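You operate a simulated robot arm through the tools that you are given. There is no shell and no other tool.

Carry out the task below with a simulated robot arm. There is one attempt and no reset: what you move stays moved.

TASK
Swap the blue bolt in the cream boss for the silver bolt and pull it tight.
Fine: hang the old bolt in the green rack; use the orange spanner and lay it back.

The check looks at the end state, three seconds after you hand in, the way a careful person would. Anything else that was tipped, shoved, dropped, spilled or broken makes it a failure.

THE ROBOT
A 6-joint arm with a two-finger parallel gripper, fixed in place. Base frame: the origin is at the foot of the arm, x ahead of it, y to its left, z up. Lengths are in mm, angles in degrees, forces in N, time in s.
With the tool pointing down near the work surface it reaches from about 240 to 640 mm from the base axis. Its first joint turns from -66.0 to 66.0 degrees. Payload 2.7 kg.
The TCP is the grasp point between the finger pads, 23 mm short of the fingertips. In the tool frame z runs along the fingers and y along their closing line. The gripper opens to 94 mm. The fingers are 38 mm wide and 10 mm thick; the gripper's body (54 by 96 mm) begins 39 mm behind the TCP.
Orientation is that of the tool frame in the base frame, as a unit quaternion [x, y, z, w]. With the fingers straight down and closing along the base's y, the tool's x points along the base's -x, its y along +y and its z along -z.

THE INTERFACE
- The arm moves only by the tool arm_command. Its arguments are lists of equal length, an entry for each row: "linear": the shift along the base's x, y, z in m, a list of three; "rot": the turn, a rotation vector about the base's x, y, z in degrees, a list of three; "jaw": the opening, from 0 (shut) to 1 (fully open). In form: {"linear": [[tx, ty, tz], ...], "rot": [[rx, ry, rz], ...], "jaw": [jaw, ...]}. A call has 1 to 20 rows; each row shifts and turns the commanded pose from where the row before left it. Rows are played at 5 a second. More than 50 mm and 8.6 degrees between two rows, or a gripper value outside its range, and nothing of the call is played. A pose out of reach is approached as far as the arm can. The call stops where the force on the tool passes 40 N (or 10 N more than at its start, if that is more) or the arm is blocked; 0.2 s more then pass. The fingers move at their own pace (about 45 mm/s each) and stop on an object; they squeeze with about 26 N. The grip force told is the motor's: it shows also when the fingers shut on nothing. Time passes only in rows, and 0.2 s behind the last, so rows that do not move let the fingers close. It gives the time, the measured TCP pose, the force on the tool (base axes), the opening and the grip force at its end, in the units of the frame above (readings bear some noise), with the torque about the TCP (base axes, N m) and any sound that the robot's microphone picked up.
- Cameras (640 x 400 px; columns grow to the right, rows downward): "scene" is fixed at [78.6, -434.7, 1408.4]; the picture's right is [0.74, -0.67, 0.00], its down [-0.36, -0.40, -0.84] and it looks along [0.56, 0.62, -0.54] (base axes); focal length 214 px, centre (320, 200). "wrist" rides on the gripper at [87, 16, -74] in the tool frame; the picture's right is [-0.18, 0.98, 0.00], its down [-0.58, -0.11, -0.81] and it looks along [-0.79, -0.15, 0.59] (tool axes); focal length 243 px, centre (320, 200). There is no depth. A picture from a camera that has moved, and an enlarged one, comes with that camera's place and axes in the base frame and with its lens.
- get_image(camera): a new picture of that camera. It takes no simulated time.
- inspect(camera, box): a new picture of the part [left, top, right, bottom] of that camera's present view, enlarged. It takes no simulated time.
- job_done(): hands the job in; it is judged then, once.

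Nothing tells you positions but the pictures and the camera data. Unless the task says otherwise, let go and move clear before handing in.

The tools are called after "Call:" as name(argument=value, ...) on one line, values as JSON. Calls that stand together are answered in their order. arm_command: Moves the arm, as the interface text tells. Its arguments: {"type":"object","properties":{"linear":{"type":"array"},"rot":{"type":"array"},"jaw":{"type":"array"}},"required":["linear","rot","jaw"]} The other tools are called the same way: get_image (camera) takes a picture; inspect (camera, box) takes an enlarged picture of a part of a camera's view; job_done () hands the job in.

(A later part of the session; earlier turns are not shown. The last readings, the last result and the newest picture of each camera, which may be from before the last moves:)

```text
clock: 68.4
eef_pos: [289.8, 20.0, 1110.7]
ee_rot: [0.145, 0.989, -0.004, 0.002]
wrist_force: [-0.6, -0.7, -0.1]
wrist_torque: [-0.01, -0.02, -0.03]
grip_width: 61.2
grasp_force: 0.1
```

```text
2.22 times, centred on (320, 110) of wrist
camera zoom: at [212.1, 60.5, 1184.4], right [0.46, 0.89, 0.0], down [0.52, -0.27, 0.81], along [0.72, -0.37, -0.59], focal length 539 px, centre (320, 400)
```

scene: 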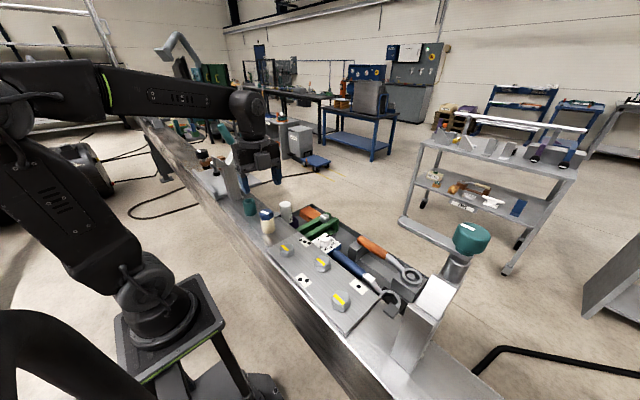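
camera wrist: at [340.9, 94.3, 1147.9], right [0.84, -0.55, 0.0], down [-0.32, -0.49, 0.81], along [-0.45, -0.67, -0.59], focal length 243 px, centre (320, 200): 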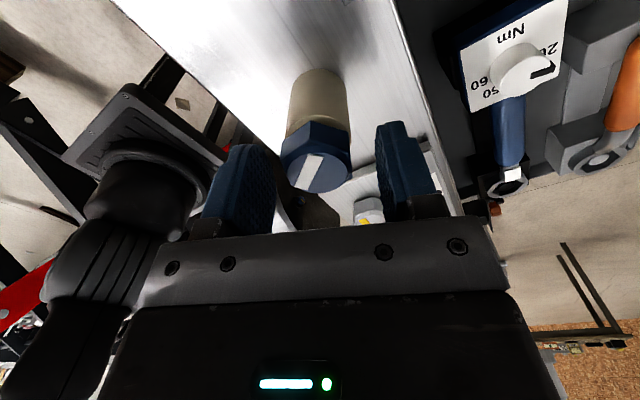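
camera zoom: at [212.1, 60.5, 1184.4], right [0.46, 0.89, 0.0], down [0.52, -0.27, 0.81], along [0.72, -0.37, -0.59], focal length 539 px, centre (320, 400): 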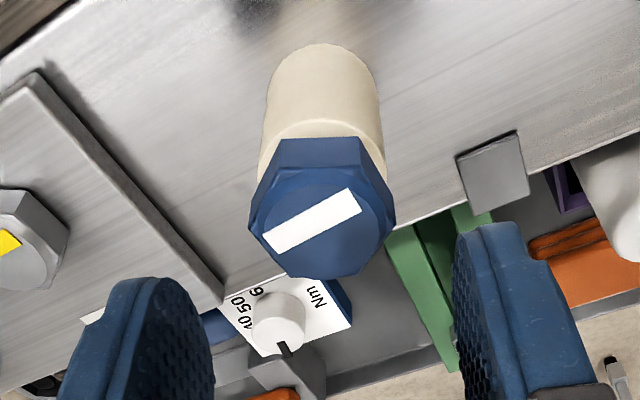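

The bolt has turned about 56° more. I fix the residual 0.5° tool tilt and take a sharper zoom of the head to recentre.

Call:
arm_command(linear=[[0, 0, 0], [0, 0, 0]], rot=[[0.49, 0.16, 0], [0, 0, 0]], jaw=[0.65, 0.65])

Call:
inspect(camera="wrist", box=[280, 60, 360, 130])

Call:
arm_command(linear=[[0, 0, 0]], rot=[[0, 0, 0]], jaw=[0.65])

Call:
arm_command(linear=[[0, 0, 0]], rot=[[0, 0, 0]], jaw=[0.65])

Call:
arm_command(linear=[[0, 0, 0]], rot=[[0, 0, 0]], jaw=[0.65])

```text
clock: 69.0
eef_pos: [290.3, 20.0, 1110.7]
ee_rot: [0.146, 0.989, 0.001, -0.001]
wrist_force: [0.5, 0.1, 0.5]
wrist_torque: [-0.02, 0.0, -0.02]
grip_width: 61.1
grasp_force: 0.1
```

```text
5.71 times, centred on (320, 95) of wrist
camera zoom: at [212.5, 60.1, 1184.8], right [0.46, 0.89, 0.0], down [0.53, -0.27, 0.81], along [0.72, -0.37, -0.59], focal length 1386 px, centre (320, 800)
```

zoom: 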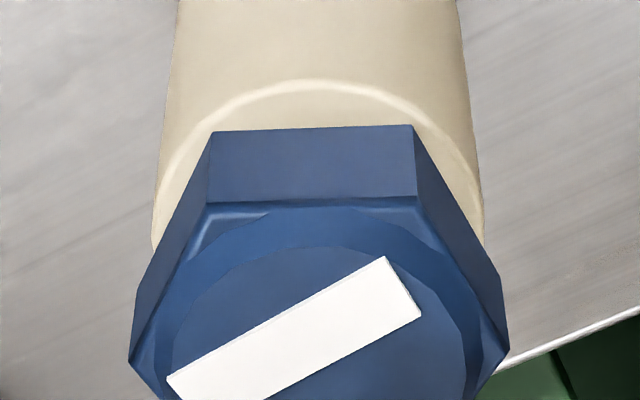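

```text
clock: 69.4
eef_pos: [289.9, 20.7, 1111.9]
ee_rot: [0.145, 0.989, 0.002, -0.001]
wrist_force: [0.5, -0.1, 0.1]
wrist_torque: [0.01, -0.04, -0.04]
grip_width: 61.2
grasp_force: 0.0
```

```text
clock: 69.8
eef_pos: [290.5, 19.6, 1112.0]
ee_rot: [0.145, 0.989, 0.002, -0.001]
wrist_force: [-0.2, 0.6, -0.4]
wrist_torque: [0.03, -0.04, 0.0]
grip_width: 61.3
grasp_force: 0.0
```

```text
clock: 70.2
eef_pos: [289.7, 20.4, 1111.5]
ee_rot: [0.145, 0.989, 0.001, 0.0]
wrist_force: [0.4, -0.1, -0.5]
wrist_torque: [0.03, -0.02, 0.0]
grip_width: 60.9
grasp_force: 0.1
```

Averaged readings and the zoom agree: the tool is only 0.6 mm off the bolt axis. I rotate the open gripper to yaw -116° to align with flats and descend again.

Call:
arm_command(linear=[[-0.0006, 0, 0], [0, 0, 0], [0, 0, 0], [0, 0, 0], [0, 0, 0], [0, 0, 0], [0, 0, 0], [0, 0, 0], [0, 0, 0], [0, 0, 0], [0, 0, 0], [0, 0, 0], [0, 0, 0]], rot=[[0, 0, -8.29], [0, 0, -8.29], [0, 0, -8.29], [0, 0, -8.29], [0, 0, -8.29], [0, 0, -8.29], [0, 0, -8.29], [0, 0, -8.29], [0, 0, -8.29], [0, 0, -8.29], [0, 0, -8.29], [0, 0, -8.29], [0, 0, 0]], jaw=[0.65, 0.65, 0.65, 0.65, 0.65, 0.65, 0.65, 0.65, 0.65, 0.65, 0.65, 0.65, 0.65])

Call:
arm_command(linear=[[0, 0, -0.015], [0, 0, -0.012], [0, 0, -0.008], [0, 0, 0], [0, 0, 0], [0, 0, 0], [0, 0, 0]], rot=[[0, 0, 0], [0, 0, 0], [0, 0, 0], [0, 0, 0], [0, 0, 0], [0, 0, 0], [0, 0, 0]], jaw=[0.65, 0.65, 0.65, 0.65, 0.1, 0.1, 0.1])

Call:
inspect(camera="scene", box=[252, 190, 292, 222])

```text
clock: 73.0
eef_pos: [289.4, 21.6, 1111.5]
ee_rot: [0.849, 0.528, 0.001, 0.001]
wrist_force: [0.0, 0.3, 0.4]
wrist_torque: [-0.02, 0.03, -0.02]
grip_width: 61.2
grasp_force: 0.0
```

```text
clock: 74.6
eef_pos: [288.8, 19.5, 1076.4]
ee_rot: [0.849, 0.529, 0.001, 0.001]
wrist_force: [8.8, -6.8, -0.1]
wrist_torque: [-0.22, -0.22, 0.01]
grip_width: 33.5
grasp_force: 26.1
```

```text
12.50 times, centred on (272, 206) of scene
camera zoom: at [78.9, -435.0, 1408.3], right [0.74, -0.67, 0.0], down [-0.36, -0.4, -0.84], along [0.56, 0.63, -0.54], focal length 2681 px, centre (920, 125)
```

zoom: 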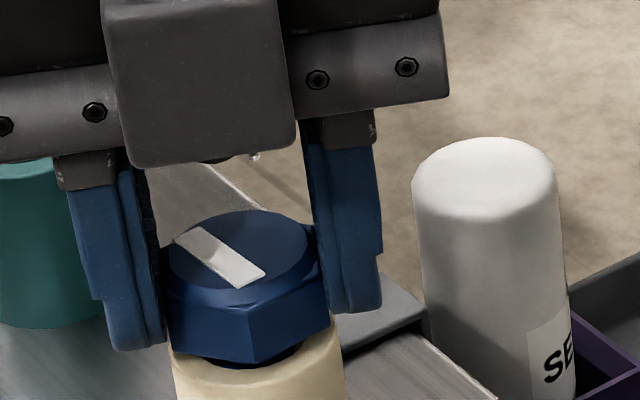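

Good grip on the flats (33.5 mm). I correct 0.9 mm along the closing line and turn in shorter stages, adjusting the centre with the force reading.

Call:
arm_command(linear=[[0.0008, -0.0004, 0], [0, 0, 0.00015], [0, 0, 0.00015], [0, 0, 0.00015], [0, 0, 0.00015], [0, 0, 0]], rot=[[0, 0, 0], [0, 0, 8], [0, 0, 8], [0, 0, 8], [0, 0, 8], [0, 0, 0]], jaw=[0.05, 0.05, 0.05, 0.05, 0.05, 0.05])

```text
clock: 76.0
eef_pos: [290.7, 19.9, 1077.7]
ee_rot: [0.67, 0.743, 0.002, 0.0]
wrist_force: [3.5, 0.1, -2.1]
wrist_torque: [0.03, 0.04, -0.31]
grip_width: 38.4
grasp_force: 25.7
```

The jaws slipped to the corners with 0.3 N·m resistance, and the total turn is now about one full revolution. The bolt is likely at the end of its thread. I regrip on the flats and try pulling it straight up gently.

Call:
arm_command(linear=[[0, 0, 0], [0, 0, 0], [0, 0, 0.0], [0, 0, 0], [0, 0, 0], [0, 0, 0], [0, 0, 0]], rot=[[0, 0, 0], [0, 0, 0], [0, 0, -8], [0, 0, -8], [0, 0, -8], [0, 0, -8], [0, 0, 0]], jaw=[0.65, 0.65, 0.65, 0.65, 0.65, 0.65, 0.65])

Call:
inspect(camera="scene", box=[252, 190, 292, 222])

Call:
inspect(camera="wrist", box=[240, 60, 400, 220])

```text
clock: 77.6
eef_pos: [290.2, 19.4, 1077.0]
ee_rot: [0.849, 0.528, 0.001, 0.001]
wrist_force: [1.0, 0.1, 0.3]
wrist_torque: [-0.01, -0.01, -0.01]
grip_width: 61.1
grasp_force: 0.1
```

```text
12.50 times, centred on (272, 206) of scene
camera zoom: at [78.6, -434.7, 1408.4], right [0.74, -0.67, 0.0], down [-0.36, -0.4, -0.84], along [0.56, 0.62, -0.54], focal length 2681 px, centre (920, 125)
```

zoom: 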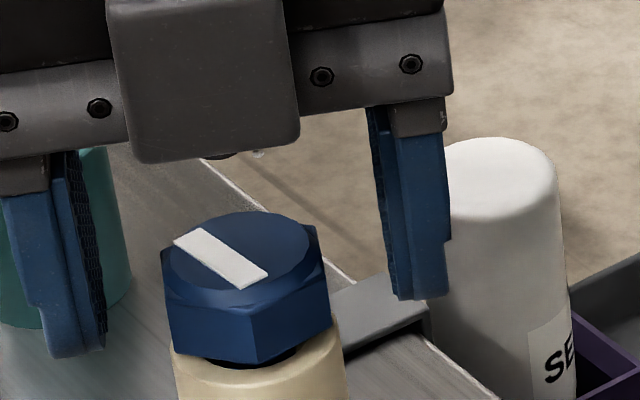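

```text
2.50 times, centred on (320, 140) of wrist
camera zoom: at [343.0, 89.6, 1150.7], right [0.8, -0.6, 0.0], down [-0.36, -0.47, 0.81], along [-0.48, -0.64, -0.59], focal length 606 px, centre (320, 350)
```

zoom: 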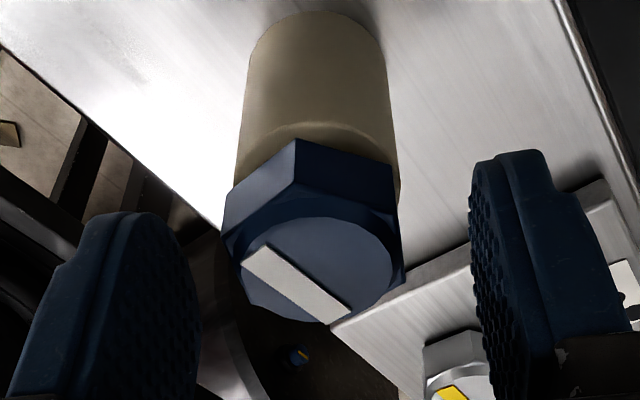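

The bolt did not turn at all this time; its total is about one full turn past tight. I close on the flats and test a gentle upward pull.

Call:
arm_command(linear=[[0, 0, 0], [0, 0, 0], [0, 0, 0], [0, 0, 0]], rot=[[0, 0, 0], [0, 0, 0], [0, 0, 0], [0, 0, 0]], jaw=[0.05, 0.05, 0.05, 0.05])

Call:
arm_command(linear=[[0, 0, 0.0007], [0, 0, 0.0007], [0, 0, 0.0007], [0, 0, 0]], rot=[[0, 0, 0], [0, 0, 0], [0, 0, 0], [0, 0, 0]], jaw=[0.05, 0.05, 0.05, 0.05])

Call:
inspect(camera="scene", box=[252, 190, 292, 222])

```text
clock: 78.6
eef_pos: [290.8, 20.9, 1077.0]
ee_rot: [0.849, 0.529, 0.001, 0.0]
wrist_force: [-4.5, 4.0, 0.6]
wrist_torque: [0.08, 0.13, -0.01]
grip_width: 33.6
grasp_force: 26.5
```

```text
clock: 79.6
eef_pos: [290.4, 18.8, 1078.7]
ee_rot: [0.849, 0.528, 0.001, 0.001]
wrist_force: [-0.5, 0.0, -1.3]
wrist_torque: [-0.01, -0.03, -0.01]
grip_width: 33.4
grasp_force: 25.6
```

```text
12.50 times, centred on (272, 206) of scene
camera zoom: at [78.6, -434.7, 1408.4], right [0.74, -0.67, 0.0], down [-0.36, -0.4, -0.84], along [0.56, 0.62, -0.54], focal length 2681 px, centre (920, 125)
```

zoom: 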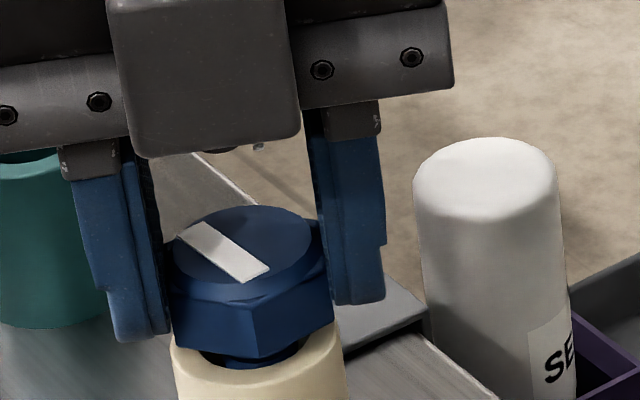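

The bolt lifts freely (about 1.3 N weight), so it is fully unthreaded. I lift it out and look at its shank.

Call:
arm_command(linear=[[0, 0, 0.005], [0, 0, 0.01], [0, 0, 0.02], [0, 0, 0.02], [0, 0, 0.03], [0, 0, 0]], rot=[[0, 0, 0], [0, 0, 0], [0, 0, 0], [0, 0, 0], [0, 0, 0], [0, 0, 0]], jaw=[0.05, 0.05, 0.05, 0.05, 0.05, 0.05])

Call:
inspect(camera="scene", box=[240, 165, 300, 225])

Call:
get_image(camera="scene")

Call:
get_image(camera="wrist")

```text
clock: 81.0
eef_pos: [288.4, 18.5, 1164.8]
ee_rot: [0.849, 0.528, 0.001, 0.0]
wrist_force: [0.5, 0.9, -1.3]
wrist_torque: [0.01, 0.03, -0.02]
grip_width: 33.7
grasp_force: 26.3
```

```text
6.67 times, centred on (270, 195) of scene
camera zoom: at [78.6, -434.7, 1408.4], right [0.74, -0.67, 0.0], down [-0.36, -0.4, -0.84], along [0.56, 0.62, -0.54], focal length 1430 px, centre (653, 233)
```

zoom: 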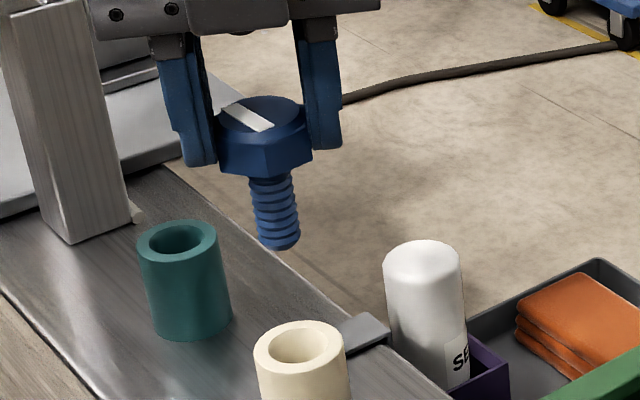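

```text
taken
```

scene: 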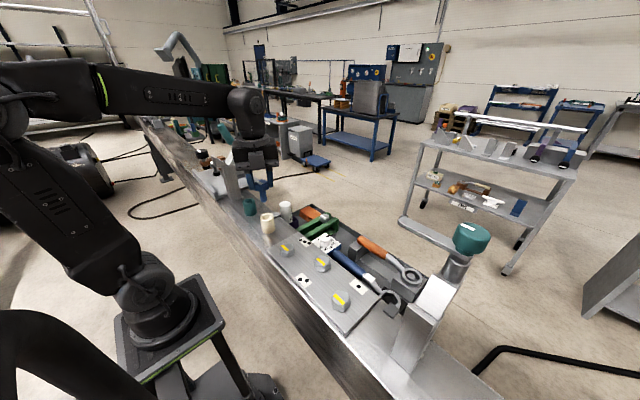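

```text
taken
camera wrist: at [341.7, 88.5, 1237.3], right [0.8, -0.6, 0.0], down [-0.36, -0.47, 0.81], along [-0.48, -0.65, -0.59], focal length 243 px, centre (320, 200)
```

wrist: 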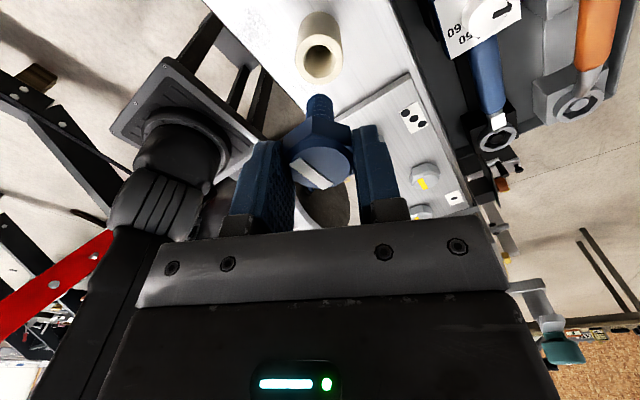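

The blue bolt is out: threaded shank ~31 mm long and ~15 mm thick. I carry it to hover over the green rack (near x≈440, y≈25), turning to yaw +90°.

Call:
arm_command(linear=[[0, 0, 0], [0, 0, 0], [0, 0, 0], [0, 0, 0], [0, 0, 0], [0, 0, 0], [0, 0, 0], [0, 0, 0], [0, 0, 0], [0, 0, 0], [0, 0, 0], [0, 0, 0], [0, 0, 0], [0, 0, 0]], rot=[[0, 0, 8.248], [0, 0, 8.248], [0, 0, 8.248], [0, 0, 8.248], [0, 0, 8.248], [0, 0, 8.248], [0, 0, 8.248], [0, 0, 8.248], [0, 0, 8.248], [0, 0, 8.248], [0, 0, 8.248], [0, 0, 8.248], [0, 0, 8.248], [0, 0, 8.248]], jaw=[0.05, 0.05, 0.05, 0.05, 0.05, 0.05, 0.05, 0.05, 0.05, 0.05, 0.05, 0.05, 0.05, 0.05])

Call:
arm_command(linear=[[0.0137, 0.0005, 0], [0.0137, 0.0005, 0], [0.0137, 0.0005, 0], [0.0137, 0.0005, 0], [0.0137, 0.0005, 0], [0.0137, 0.0005, -0.01], [0.0137, 0.0005, -0.01], [0.0137, 0.0005, -0.01], [0.0137, 0.0005, -0.01], [0.0137, 0.0005, -0.01], [0.0137, 0.0005, -0.01], [0, 0, 0]], rot=[[0, 0, 8.248], [0, 0, 8.248], [0, 0, 8.248], [0, 0, 8.248], [0, 0, 8.248], [0, 0, 8.248], [0, 0, 8.248], [0, 0, 8.248], [0, 0, 8.248], [0, 0, 8.248], [0, 0, 8.248], [0, 0, 0]], jaw=[0.05, 0.05, 0.05, 0.05, 0.05, 0.05, 0.05, 0.05, 0.05, 0.05, 0.05, 0.05])

Call:
get_image(camera="wrist")

Call:
get_image(camera="scene")

```text
clock: 84.0
eef_pos: [290.3, 19.2, 1164.7]
ee_rot: [0.004, 1.0, 0.001, 0.0]
wrist_force: [-1.1, 0.3, -2.2]
wrist_torque: [-0.03, 0.02, 0.01]
grip_width: 33.7
grasp_force: 25.9
```

```text
clock: 86.6
eef_pos: [441.9, 24.4, 1104.3]
ee_rot: [0.707, -0.707, 0.0, 0.002]
wrist_force: [0.5, 0.3, -1.8]
wrist_torque: [0.01, -0.03, -0.02]
grip_width: 33.6
grasp_force: 25.7
```

```text
taken
camera wrist: at [426.3, -62.4, 1177.9], right [-0.98, 0.18, 0.0], down [0.11, 0.58, 0.81], along [0.14, 0.79, -0.59], focal length 243 px, centre (320, 200)
```

wrist: 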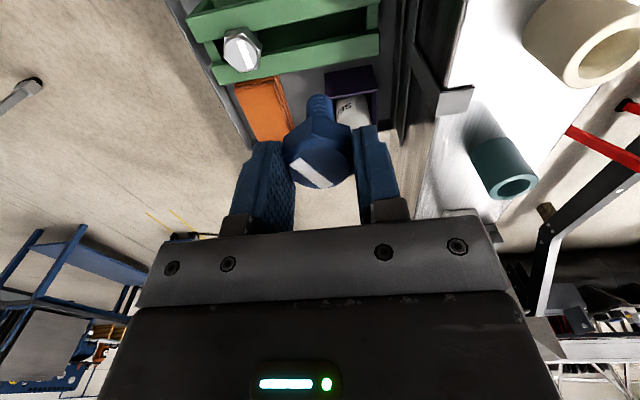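

```text
taken
```

scene: 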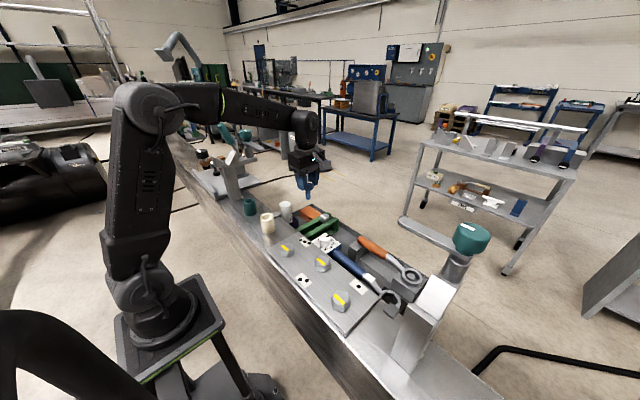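

The blue bolt hovers above the rack. I zoom in on the rack to find its slot line and the silver bolt.

Call:
inspect(camera="wrist", box=[180, 0, 400, 130])

Call:
inspect(camera="scene", box=[280, 175, 350, 245])

```text
2.91 times, centred on (290, 65) of wrist
camera zoom: at [426.3, -62.4, 1177.9], right [-0.98, 0.18, 0.0], down [0.11, 0.58, 0.81], along [0.14, 0.79, -0.59], focal length 706 px, centre (407, 593)
```

zoom: 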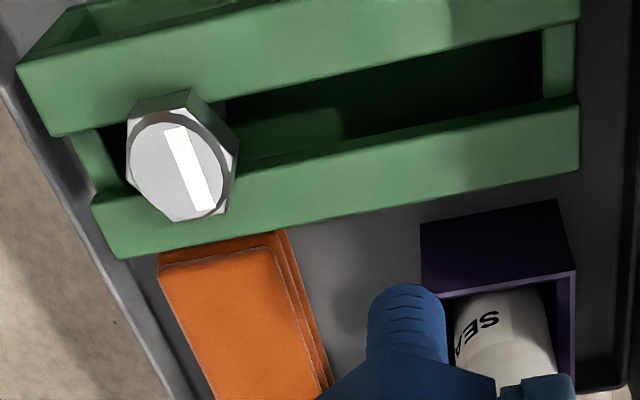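

```text
5.71 times, centred on (315, 210) of scene
camera zoom: at [78.7, -434.7, 1408.4], right [0.74, -0.67, 0.0], down [-0.36, -0.4, -0.84], along [0.56, 0.62, -0.54], focal length 1226 px, centre (349, 143)
```

zoom: 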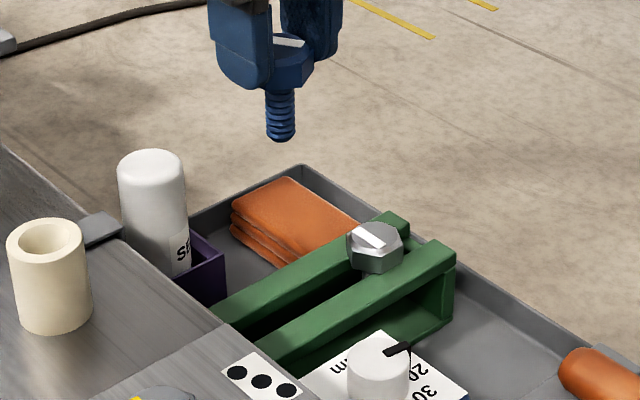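

I need the slot's exact edges, so I zoom further on the rack from both cameras.

Call:
inspect(camera="wrist", box=[180, 0, 300, 90])

Call:
inspect(camera="scene", box=[315, 208, 357, 236])

Call:
inspect(camera="scene", box=[300, 215, 342, 243])

```text
4.44 times, centred on (240, 45) of wrist
camera zoom: at [426.3, -62.4, 1177.9], right [-0.98, 0.18, 0.0], down [0.11, 0.58, 0.81], along [0.14, 0.79, -0.59], focal length 1078 px, centre (676, 889)
```

zoom: 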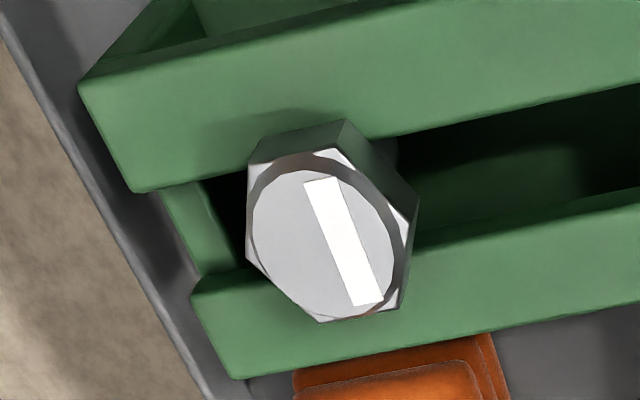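

```text
14.29 times, centred on (336, 222) of scene
camera zoom: at [78.7, -434.7, 1408.4], right [0.74, -0.67, 0.0], down [-0.36, -0.4, -0.84], along [0.56, 0.62, -0.54], focal length 3064 px, centre (91, -114)
```

zoom: 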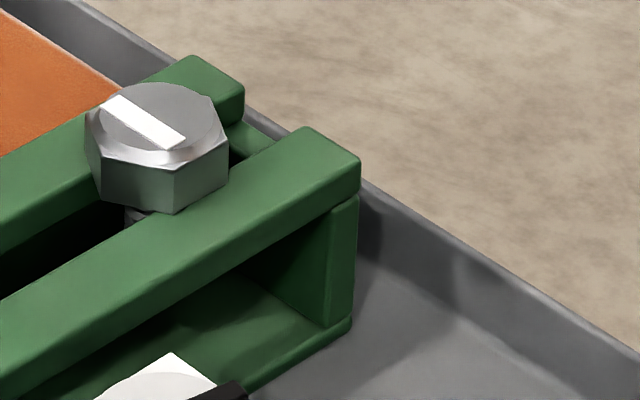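

```text
14.29 times, centred on (321, 229) of scene
camera zoom: at [78.7, -434.7, 1408.4], right [0.74, -0.67, 0.0], down [-0.36, -0.4, -0.84], along [0.56, 0.62, -0.54], focal length 3064 px, centre (306, -214)
```

zoom: 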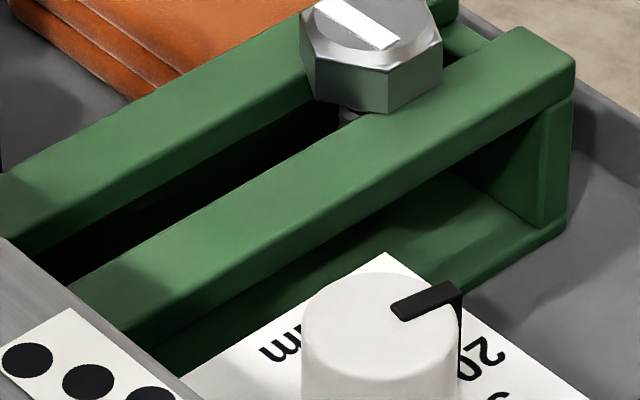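

The slot runs along x, centred at y≈27.5, ~22 mm wide, with rail tops at z≈908; the silver bolt sits at (521, 28). I shift over the slot and lower partway to check alignment.

Call:
arm_command(linear=[[0.003, 0.0028, 0], [0, 0, -0.04], [0, 0, -0.04], [0, 0, -0.04], [0, 0, -0.01], [0, 0, 0]], rot=[[0, 0, 0], [0, 0, 0], [0, 0, 0], [0, 0, 0], [0, 0, 0], [0, 0, 0]], jaw=[0.05, 0.05, 0.05, 0.05, 0.05, 0.05])

Call:
inspect(camera="scene", box=[290, 190, 350, 245])

Call:
get_image(camera="wrist")

```text
clock: 88.0
eef_pos: [444.9, 24.4, 973.2]
ee_rot: [0.708, -0.706, 0.0, 0.001]
wrist_force: [0.8, 0.2, -1.6]
wrist_torque: [0.02, 0.0, -0.01]
grip_width: 33.5
grasp_force: 25.9
```

```text
7.27 times, centred on (320, 218) of scene
camera zoom: at [78.7, -434.7, 1408.4], right [0.74, -0.67, 0.0], down [-0.36, -0.4, -0.84], along [0.56, 0.62, -0.54], focal length 1560 px, centre (320, 73)
```

zoom: 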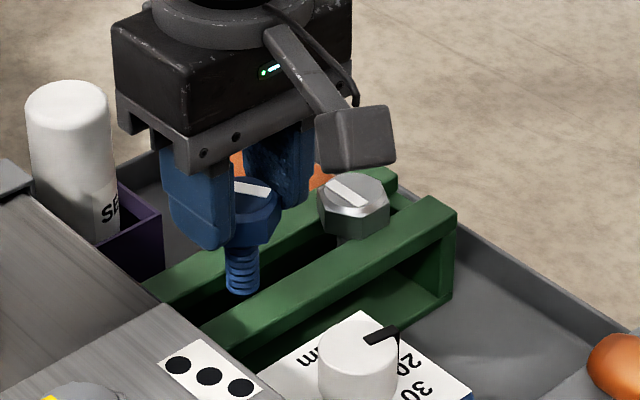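

```text
taken
camera wrist: at [427.8, -61.2, 1046.8], right [-0.98, 0.18, 0.0], down [0.11, 0.58, 0.81], along [0.15, 0.79, -0.59], focal length 243 px, centre (320, 200)
```

wrist: 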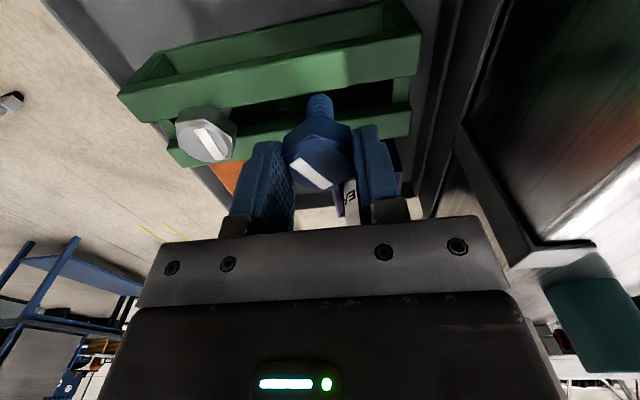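

The shank tip is right at rail-top height. I zoom in to check that it is centred over the slot before lowering.

Call:
inspect(camera="wrist", box=[240, 40, 420, 200])

Call:
inspect(camera="scene", box=[300, 205, 335, 235])

```text
2.50 times, centred on (330, 120) of wrist
camera zoom: at [427.8, -61.2, 1046.8], right [-0.98, 0.18, 0.0], down [0.11, 0.58, 0.81], along [0.15, 0.79, -0.59], focal length 606 px, centre (295, 400)
```

zoom: 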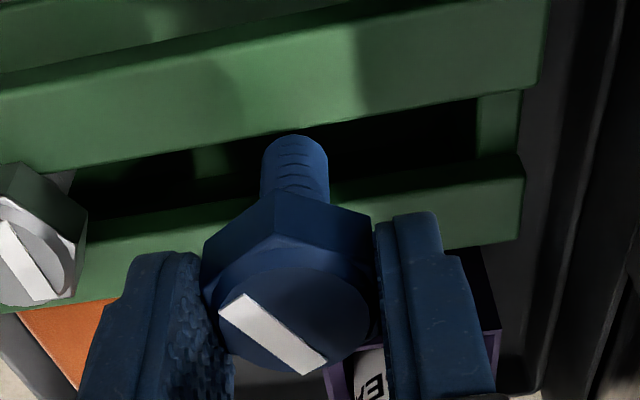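

```text
13.33 times, centred on (318, 220) of scene
camera zoom: at [78.7, -434.7, 1408.4], right [0.74, -0.67, 0.0], down [-0.36, -0.4, -0.84], along [0.56, 0.62, -0.54], focal length 2860 px, centre (353, -67)
```

zoom: 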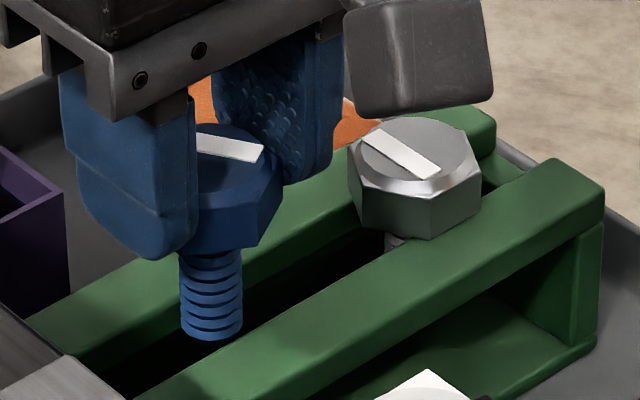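

The shank is within the slot but ~1.5 mm nearer the front rail, so I shift +1.6 mm in y and lower gently until the head rests on the rails.

Call:
arm_command(linear=[[0, 0.0016, 0], [0, 0, -0.008], [0, 0, -0.008], [0, 0, -0.008], [0, 0, -0.008], [0, 0, 0]], rot=[[0, 0, 0], [0, 0, 0], [0, 0, 0], [0, 0, 0], [0, 0, 0], [0, 0, 0]], jaw=[0.05, 0.05, 0.05, 0.05, 0.05, 0.05])

Call:
inspect(camera="scene", box=[300, 205, 335, 235])

```text
clock: 89.4
eef_pos: [443.0, 28.6, 940.8]
ee_rot: [0.708, -0.706, 0.0, 0.002]
wrist_force: [0.4, -0.6, -2.3]
wrist_torque: [0.02, 0.0, 0.0]
grip_width: 33.5
grasp_force: 26.1
```

```text
13.33 times, centred on (318, 220) of scene
camera zoom: at [78.7, -434.7, 1408.4], right [0.74, -0.67, 0.0], down [-0.36, -0.4, -0.84], along [0.56, 0.62, -0.54], focal length 2860 px, centre (353, -67)
```

zoom: 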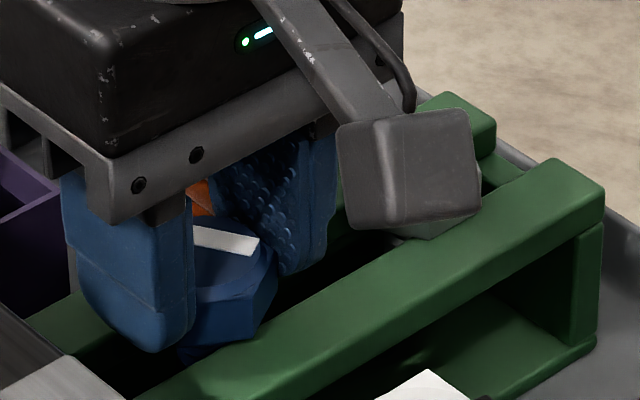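

The shank is in the slot with no contact force. I lower the last millimetres slowly, watching the force.

Call:
arm_command(linear=[[0, 0, -0.002], [0, 0, -0.0015], [0, 0, -0.0015], [0, 0, 0]], rot=[[0, 0, 0], [0, 0, 0], [0, 0, 0], [0, 0, 0]], jaw=[0.05, 0.05, 0.05, 0.05])

Call:
arm_command(linear=[[0, 0, -0.001], [0, 0, -0.001], [0, 0, 0]], rot=[[0, 0, 0], [0, 0, 0], [0, 0, 0]], jaw=[0.05, 0.05, 0.05])

Call:
inspect(camera="scene", box=[300, 205, 335, 235])

```text
clock: 90.4
eef_pos: [443.9, 28.8, 937.7]
ee_rot: [0.708, -0.706, 0.0, 0.002]
wrist_force: [0.7, 1.1, -1.8]
wrist_torque: [0.01, 0.01, -0.01]
grip_width: 33.4
grasp_force: 26.1
```

```text
clock: 91.2
eef_pos: [444.6, 29.2, 935.9]
ee_rot: [0.708, -0.706, 0.0, 0.001]
wrist_force: [-0.6, -0.3, 0.9]
wrist_torque: [0.02, 0.0, -0.04]
grip_width: 33.8
grasp_force: 25.9
```

```text
13.33 times, centred on (318, 220) of scene
camera zoom: at [78.6, -434.7, 1408.4], right [0.74, -0.67, 0.0], down [-0.36, -0.4, -0.84], along [0.56, 0.62, -0.54], focal length 2860 px, centre (353, -67)
```

zoom: 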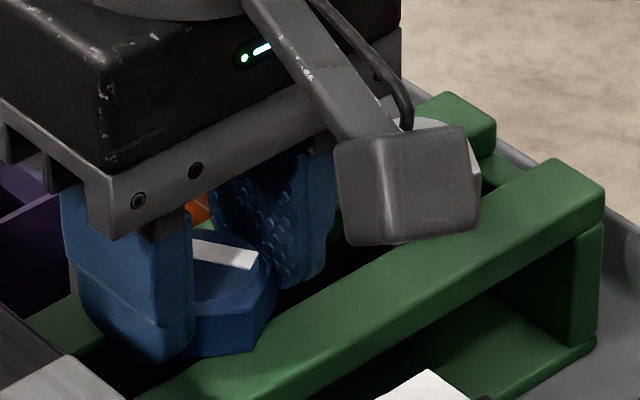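

The weight is off the tool: the head rests on the rails. I open moderately and rise straight up.

Call:
arm_command(linear=[[0, 0, 0], [0, 0, 0], [0, 0, 0], [0, 0, 0.01], [0, 0, 0.03], [0, 0, 0.04], [0, 0, 0.04], [0, 0, 0]], rot=[[0, 0, 0], [0, 0, 0], [0, 0, 0], [0, 0, 0], [0, 0, 0], [0, 0, 0], [0, 0, 0], [0, 0, 0]], jaw=[0.52, 0.52, 0.52, 0.52, 0.52, 0.52, 0.6, 0.6])

Call:
inspect(camera="scene", box=[295, 200, 350, 240])

Call:
get_image(camera="wrist")

```text
clock: 93.0
eef_pos: [442.9, 30.2, 1055.1]
ee_rot: [0.707, -0.707, 0.0, 0.001]
wrist_force: [1.2, 0.2, 0.1]
wrist_torque: [0.01, 0.0, 0.0]
grip_width: 56.5
grasp_force: 0.0
```

```text
10.00 times, centred on (322, 220) of scene
camera zoom: at [78.6, -434.7, 1408.4], right [0.74, -0.67, 0.0], down [-0.36, -0.4, -0.84], along [0.56, 0.62, -0.54], focal length 2145 px, centre (295, 0)
```

zoom: 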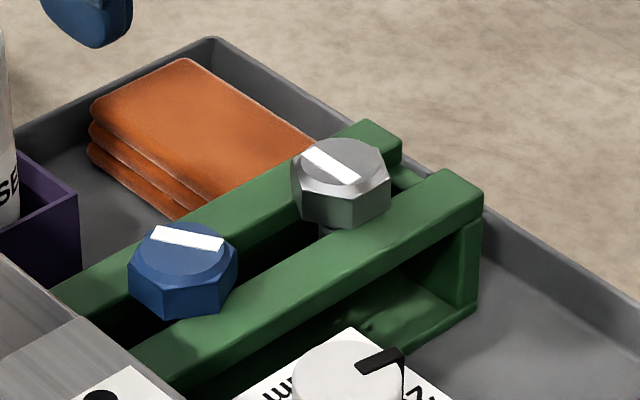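

```text
taken
camera wrist: at [428.1, -56.3, 1128.3], right [-0.98, 0.18, 0.0], down [0.11, 0.58, 0.81], along [0.15, 0.79, -0.59], focal length 243 px, centre (320, 200)
```

wrist: 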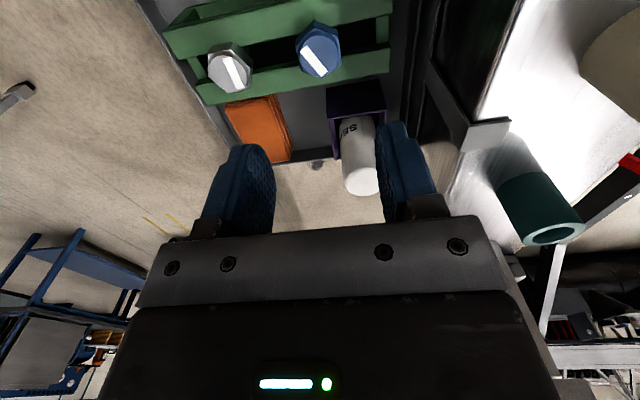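

The blue bolt hangs neatly in the green rack. Next I move over the silver bolt at about (520.5, 28.5) and turn to yaw +180° for a grip on its flats.

Call:
arm_command(linear=[[0.007, 0, 0], [0.007, 0, 0], [0.007, 0, 0], [0.007, 0, 0], [0.007, 0, 0], [0.007, 0, 0], [0.007, 0, 0], [0.007, 0, 0], [0.007, 0, 0], [0.007, 0, 0], [0.0065, -0.0007, 0], [0, 0, 0]], rot=[[0, 0, 8.18], [0, 0, 8.18], [0, 0, 8.18], [0, 0, 8.18], [0, 0, 8.18], [0, 0, 8.18], [0, 0, 8.18], [0, 0, 8.18], [0, 0, 8.18], [0, 0, 8.18], [0, 0, 8.18], [0, 0, 0]], jaw=[0.6, 0.6, 0.6, 0.6, 0.6, 0.6, 0.6, 0.6, 0.6, 0.6, 0.6, 0.6])

Call:
get_image(camera="wrist")

Call:
inspect(camera="wrist", box=[260, 20, 380, 110])

```text
clock: 95.6
eef_pos: [521.5, 29.7, 1055.1]
ee_rot: [1.0, 0.001, 0.001, 0.001]
wrist_force: [-0.1, 0.7, -0.2]
wrist_torque: [0.03, -0.01, -0.03]
grip_width: 56.4
grasp_force: 0.0
```

```text
taken
camera wrist: at [608.2, 13.4, 1129.2], right [-0.18, -0.98, 0.0], down [-0.58, 0.11, 0.81], along [-0.79, 0.15, -0.59], focal length 243 px, centre (320, 200)
```

wrist: 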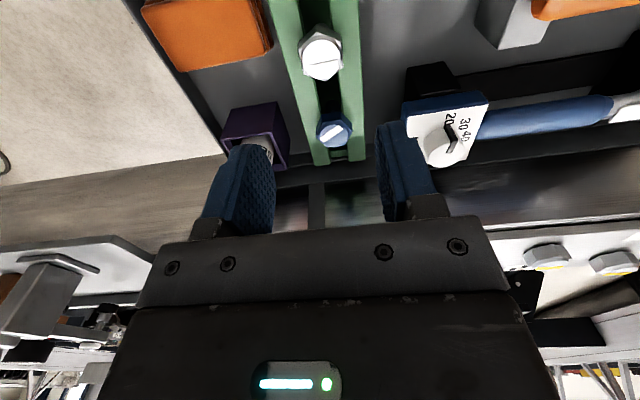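

```text
4.44 times, centred on (320, 65) of wrist
camera zoom: at [608.2, 13.4, 1129.2], right [-0.18, -0.98, 0.0], down [-0.58, 0.11, 0.81], along [-0.79, 0.15, -0.59], focal length 1078 px, centre (320, 800)
```

zoom: 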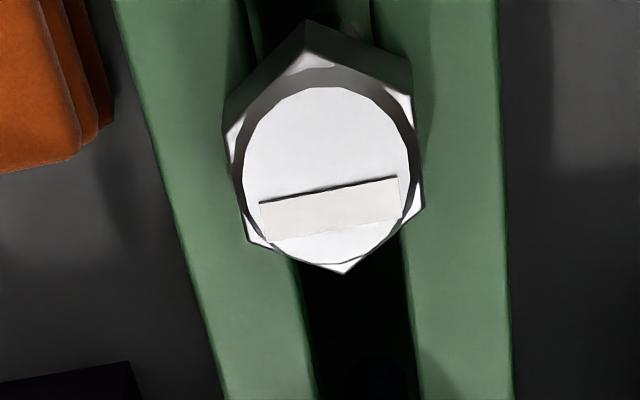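

The silver head is centred to about 1 mm. I shift (-1, -1) mm and descend, stopping above for a check.

Call:
arm_command(linear=[[-0.001, -0.001, -0.04], [0, 0, -0.04], [0, 0, -0.025], [0, 0, 0]], rot=[[0, 0, 0], [0, 0, 0], [0, 0, 0], [0, 0, 0]], jaw=[0.6, 0.6, 0.6, 0.6])

Call:
inspect(camera="wrist", box=[200, 40, 440, 220])

Call:
inspect(camera="scene", box=[300, 190, 360, 240])

```text
clock: 96.6
eef_pos: [520.5, 25.2, 949.3]
ee_rot: [1.0, 0.0, 0.001, 0.001]
wrist_force: [-0.5, 0.5, 0.1]
wrist_torque: [-0.03, 0.03, -0.01]
grip_width: 56.5
grasp_force: 0.1
```

```text
2.22 times, centred on (320, 130) of wrist
camera zoom: at [606.6, 9.4, 1024.0], right [-0.18, -0.98, 0.0], down [-0.58, 0.11, 0.81], along [-0.79, 0.15, -0.59], focal length 539 px, centre (320, 356)
```

zoom: 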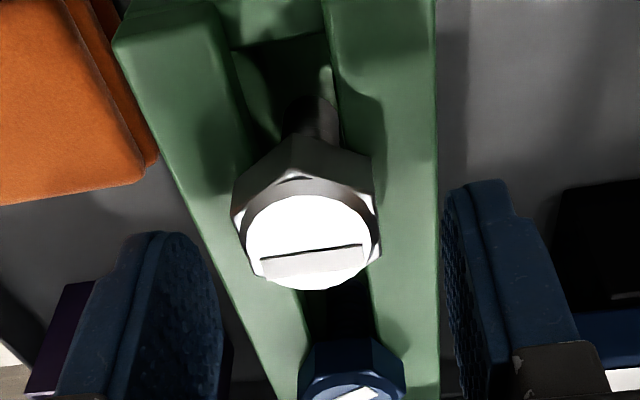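

```text
8.00 times, centred on (330, 215) of scene
camera zoom: at [78.6, -434.7, 1408.4], right [0.74, -0.67, 0.0], down [-0.36, -0.4, -0.84], along [0.56, 0.62, -0.54], focal length 1716 px, centre (240, 80)
```

zoom: 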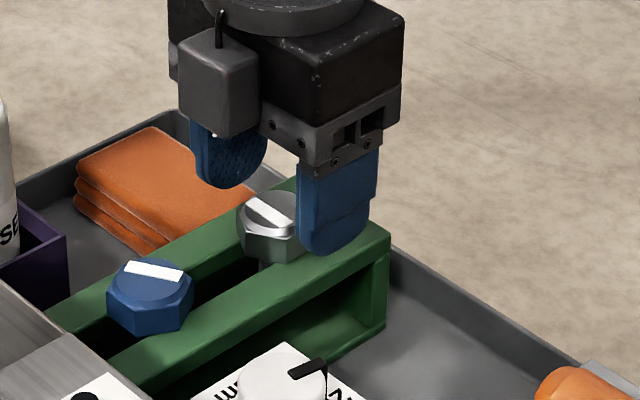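

The reading suggests the arm may still have been settling. I wait a moment and measure again.

Call:
arm_command(linear=[[0, 0, 0], [0, 0, 0], [0, 0, 0]], rot=[[0, 0, 0], [0, 0, 0], [0, 0, 0]], jaw=[0.6, 0.6, 0.6])

Call:
inspect(camera="wrist", box=[200, 40, 440, 220])

```text
clock: 97.4
eef_pos: [520.8, 25.4, 950.7]
ee_rot: [1.0, 0.0, 0.0, 0.0]
wrist_force: [0.0, -0.4, 0.4]
wrist_torque: [0.01, 0.0, 0.0]
grip_width: 56.4
grasp_force: 0.1
```

```text
2.22 times, centred on (320, 130) of wrist
camera zoom: at [606.6, 9.5, 1024.5], right [-0.18, -0.98, 0.0], down [-0.58, 0.11, 0.81], along [-0.79, 0.15, -0.59], focal length 539 px, centre (320, 356)
```

zoom: 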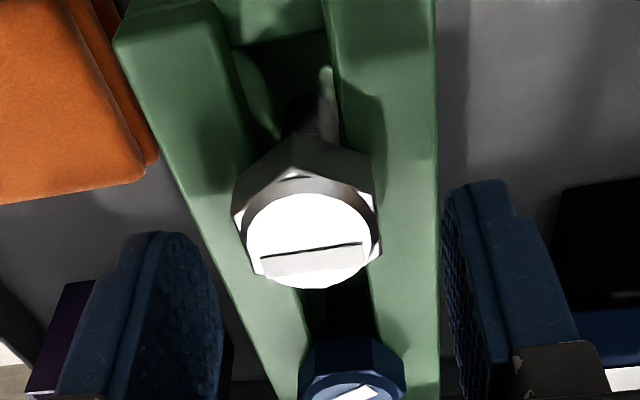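

The tool is really at y≈25.4, about 2.3 mm short of the bolt. I correct, lower to z≈935 and check once more before closing.

Call:
arm_command(linear=[[-0.0005, 0.0022, -0.005], [0, 0, -0.006], [0, 0, -0.0045], [0, 0, 0], [0, 0, 0]], rot=[[0, 0, 0], [0, 0, 0], [0, 0, 0], [0, 0, 0], [0, 0, 0]], jaw=[0.6, 0.6, 0.6, 0.6, 0.6])

Call:
inspect(camera="wrist", box=[200, 60, 440, 240])

Call:
inspect(camera="scene", box=[310, 200, 350, 232])

```text
clock: 98.6
eef_pos: [520.3, 29.7, 936.1]
ee_rot: [1.0, 0.0, 0.0, 0.001]
wrist_force: [0.4, -0.7, -0.4]
wrist_torque: [-0.01, 0.0, 0.01]
grip_width: 56.3
grasp_force: 0.1
```

```text
2.22 times, centred on (320, 150) of wrist
camera zoom: at [606.1, 13.6, 1008.6], right [-0.18, -0.98, 0.0], down [-0.58, 0.11, 0.81], along [-0.79, 0.15, -0.59], focal length 539 px, centre (320, 311)
```

zoom: 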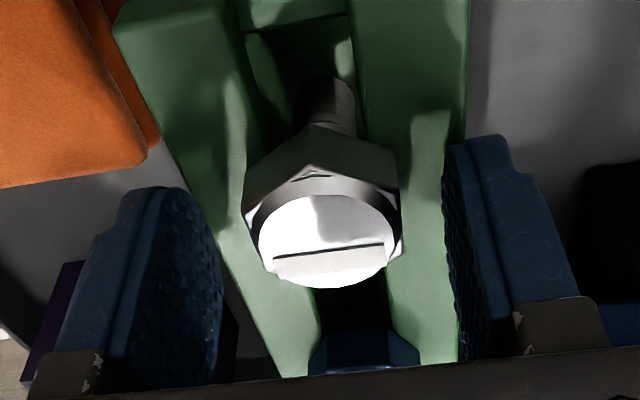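

```text
12.50 times, centred on (330, 216) of scene
camera zoom: at [78.6, -434.7, 1408.4], right [0.74, -0.67, 0.0], down [-0.36, -0.4, -0.84], along [0.56, 0.62, -0.54], focal length 2681 px, centre (195, 0)
```

zoom: 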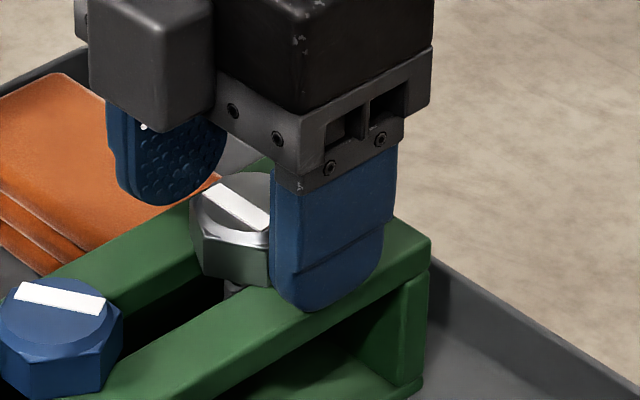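

The head is within ~1 mm of centre and the fingertips are ~4 mm above the rails. I nudge in x and close on the flats.

Call:
arm_command(linear=[[-0.0015, -0.0003, 0], [0, 0, 0], [0, 0, 0], [0, 0, 0], [0, 0, 0]], rot=[[0, 0, 0], [0, 0, 0], [0, 0, 0], [0, 0, 0], [0, 0, 0]], jaw=[0.6, 0.05, 0.05, 0.05, 0.05])

Call:
inspect(camera="scene", box=[310, 200, 350, 232])

Call:
inspect(camera="wrist", box=[200, 60, 440, 240])

```text
clock: 99.8
eef_pos: [518.2, 29.8, 935.3]
ee_rot: [1.0, 0.0, 0.001, 0.001]
wrist_force: [0.2, -0.6, -0.2]
wrist_torque: [-0.03, 0.01, 0.01]
grip_width: 33.7
grasp_force: 26.0
```

```text
12.50 times, centred on (330, 216) of scene
camera zoom: at [78.6, -434.8, 1408.4], right [0.74, -0.67, 0.0], down [-0.36, -0.4, -0.84], along [0.56, 0.62, -0.54], focal length 2681 px, centre (195, 0)
```

zoom: 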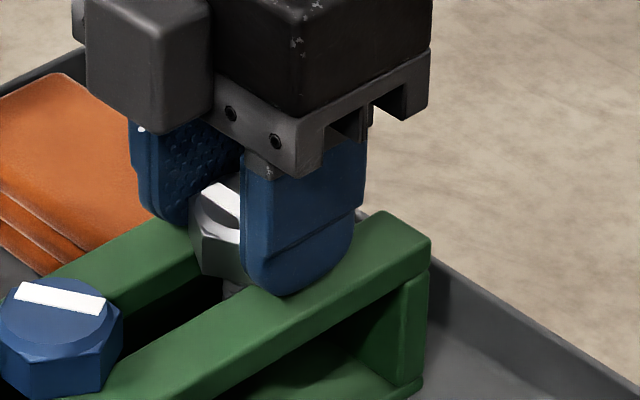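

```text
2.22 times, centred on (320, 150) of wrist
camera zoom: at [604.5, 12.8, 1008.9], right [-0.18, -0.98, 0.0], down [-0.58, 0.11, 0.81], along [-0.79, 0.15, -0.59], focal length 539 px, centre (320, 311)
```

zoom: 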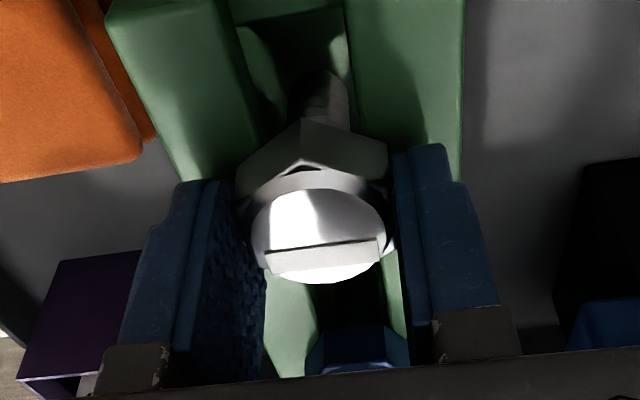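

The silver bolt is gripped at 33.7 mm. I lift it out of the rack and carry it over to the boss, staying at yaw 180°.

Call:
arm_command(linear=[[0, 0, 0.005], [0, 0, 0.015], [0, 0, 0.035], [0, 0, 0.04], [0, 0, 0.04], [0, 0, 0.04], [0, 0, 0.03]], rot=[[0, 0, 0], [0, 0, 0], [0, 0, 0], [0, 0, 0], [0, 0, 0], [0, 0, 0], [0, 0, 0]], jaw=[0.05, 0.05, 0.05, 0.05, 0.05, 0.05, 0.05])

Call:
inspect(camera="scene", box=[290, 160, 350, 240])

Call:
arm_command(linear=[[-0.03, -0.0013, 0], [-0.04, -0.0016, 0], [-0.04, -0.0016, 0], [-0.04, -0.0016, 0], [-0.04, -0.0016, 0], [-0.025, -0.0013, 0], [-0.015, 0, 0], [0, 0, 0], [0, 0, 0]], rot=[[0, 0, 0], [0, 0, 0], [0, 0, 0], [0, 0, 0], [0, 0, 0], [0, 0, 0], [0, 0, 0], [0, 0, 0], [0, 0, 0]], jaw=[0.05, 0.05, 0.05, 0.05, 0.05, 0.05, 0.05, 0.05, 0.05])

Call:
get_image(camera="wrist")

Call:
inspect(camera="scene", box=[240, 165, 300, 235])

```text
clock: 101.4
eef_pos: [517.3, 27.9, 1144.6]
ee_rot: [1.0, -0.001, 0.0, 0.001]
wrist_force: [0.2, 0.6, -1.9]
wrist_torque: [0.01, 0.0, 0.01]
grip_width: 33.1
grasp_force: 26.0
```

```text
5.00 times, centred on (320, 200) of scene
camera zoom: at [78.7, -434.7, 1408.4], right [0.74, -0.67, 0.0], down [-0.36, -0.4, -0.84], along [0.56, 0.62, -0.54], focal length 1072 px, centre (320, 200)
```

zoom: 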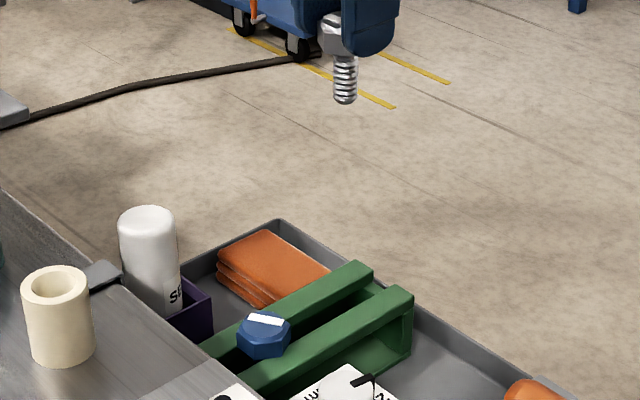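

```text
clock: 103.4
eef_pos: [287.8, 21.5, 1140.6]
ee_rot: [1.0, 0.001, 0.001, 0.001]
wrist_force: [-0.6, 0.2, -2.8]
wrist_torque: [0.01, -0.02, 0.02]
grip_width: 33.8
grasp_force: 25.8
```

```text
taken
camera wrist: at [373.1, 5.5, 1212.9], right [-0.18, -0.98, 0.0], down [-0.58, 0.11, 0.81], along [-0.79, 0.15, -0.59], focal length 243 px, centre (320, 200)
```

wrist: 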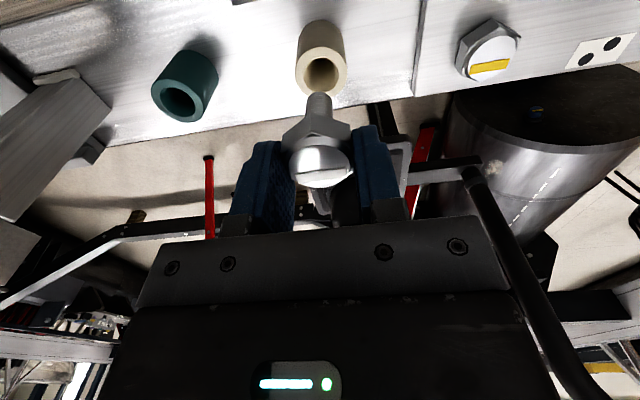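

```text
5.71 times, centred on (270, 200) of scene
camera zoom: at [78.6, -434.7, 1408.4], right [0.74, -0.67, 0.0], down [-0.36, -0.4, -0.84], along [0.56, 0.62, -0.54], focal length 1226 px, centre (606, 200)
```

zoom: 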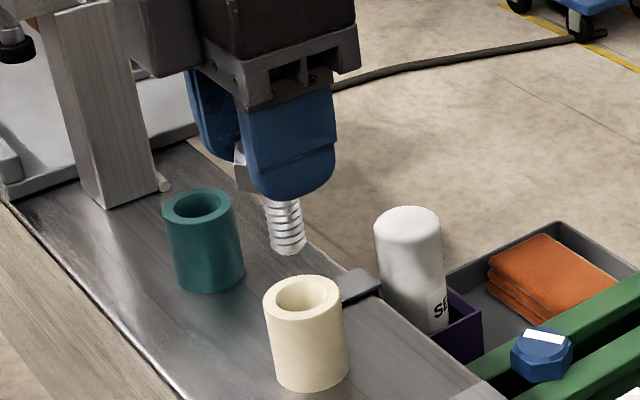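

The bolt is above the boss and the hole is visible. I zoom in to compare shank and hole positions from both cameras.

Call:
inspect(camera="scene", box=[258, 196, 290, 222])

Call:
inspect(camera="wrist", box=[280, 10, 360, 130])

```text
15.38 times, centred on (274, 209) of scene
camera zoom: at [78.6, -434.7, 1408.4], right [0.74, -0.67, 0.0], down [-0.36, -0.4, -0.84], along [0.56, 0.62, -0.54], focal length 3300 px, centre (1028, 62)
```

zoom: 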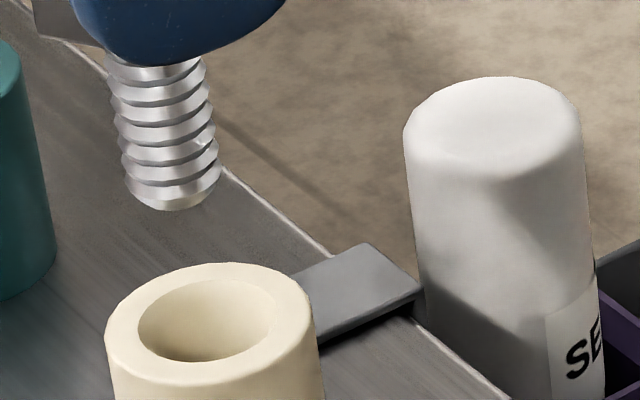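

```text
3.33 times, centred on (320, 70) of wrist
camera zoom: at [373.1, 5.5, 1212.9], right [-0.18, -0.98, 0.0], down [-0.58, 0.11, 0.81], along [-0.79, 0.15, -0.59], focal length 809 px, centre (320, 633)
```

zoom: 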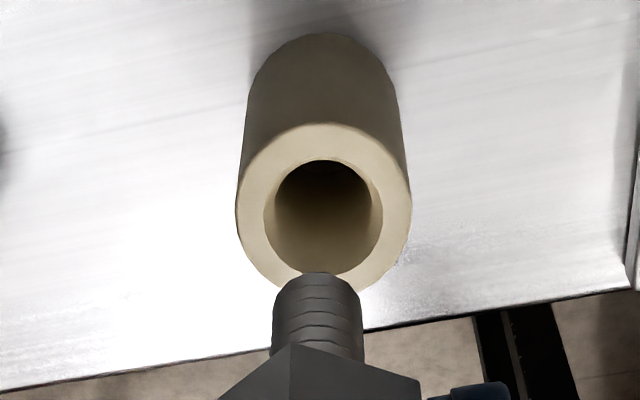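

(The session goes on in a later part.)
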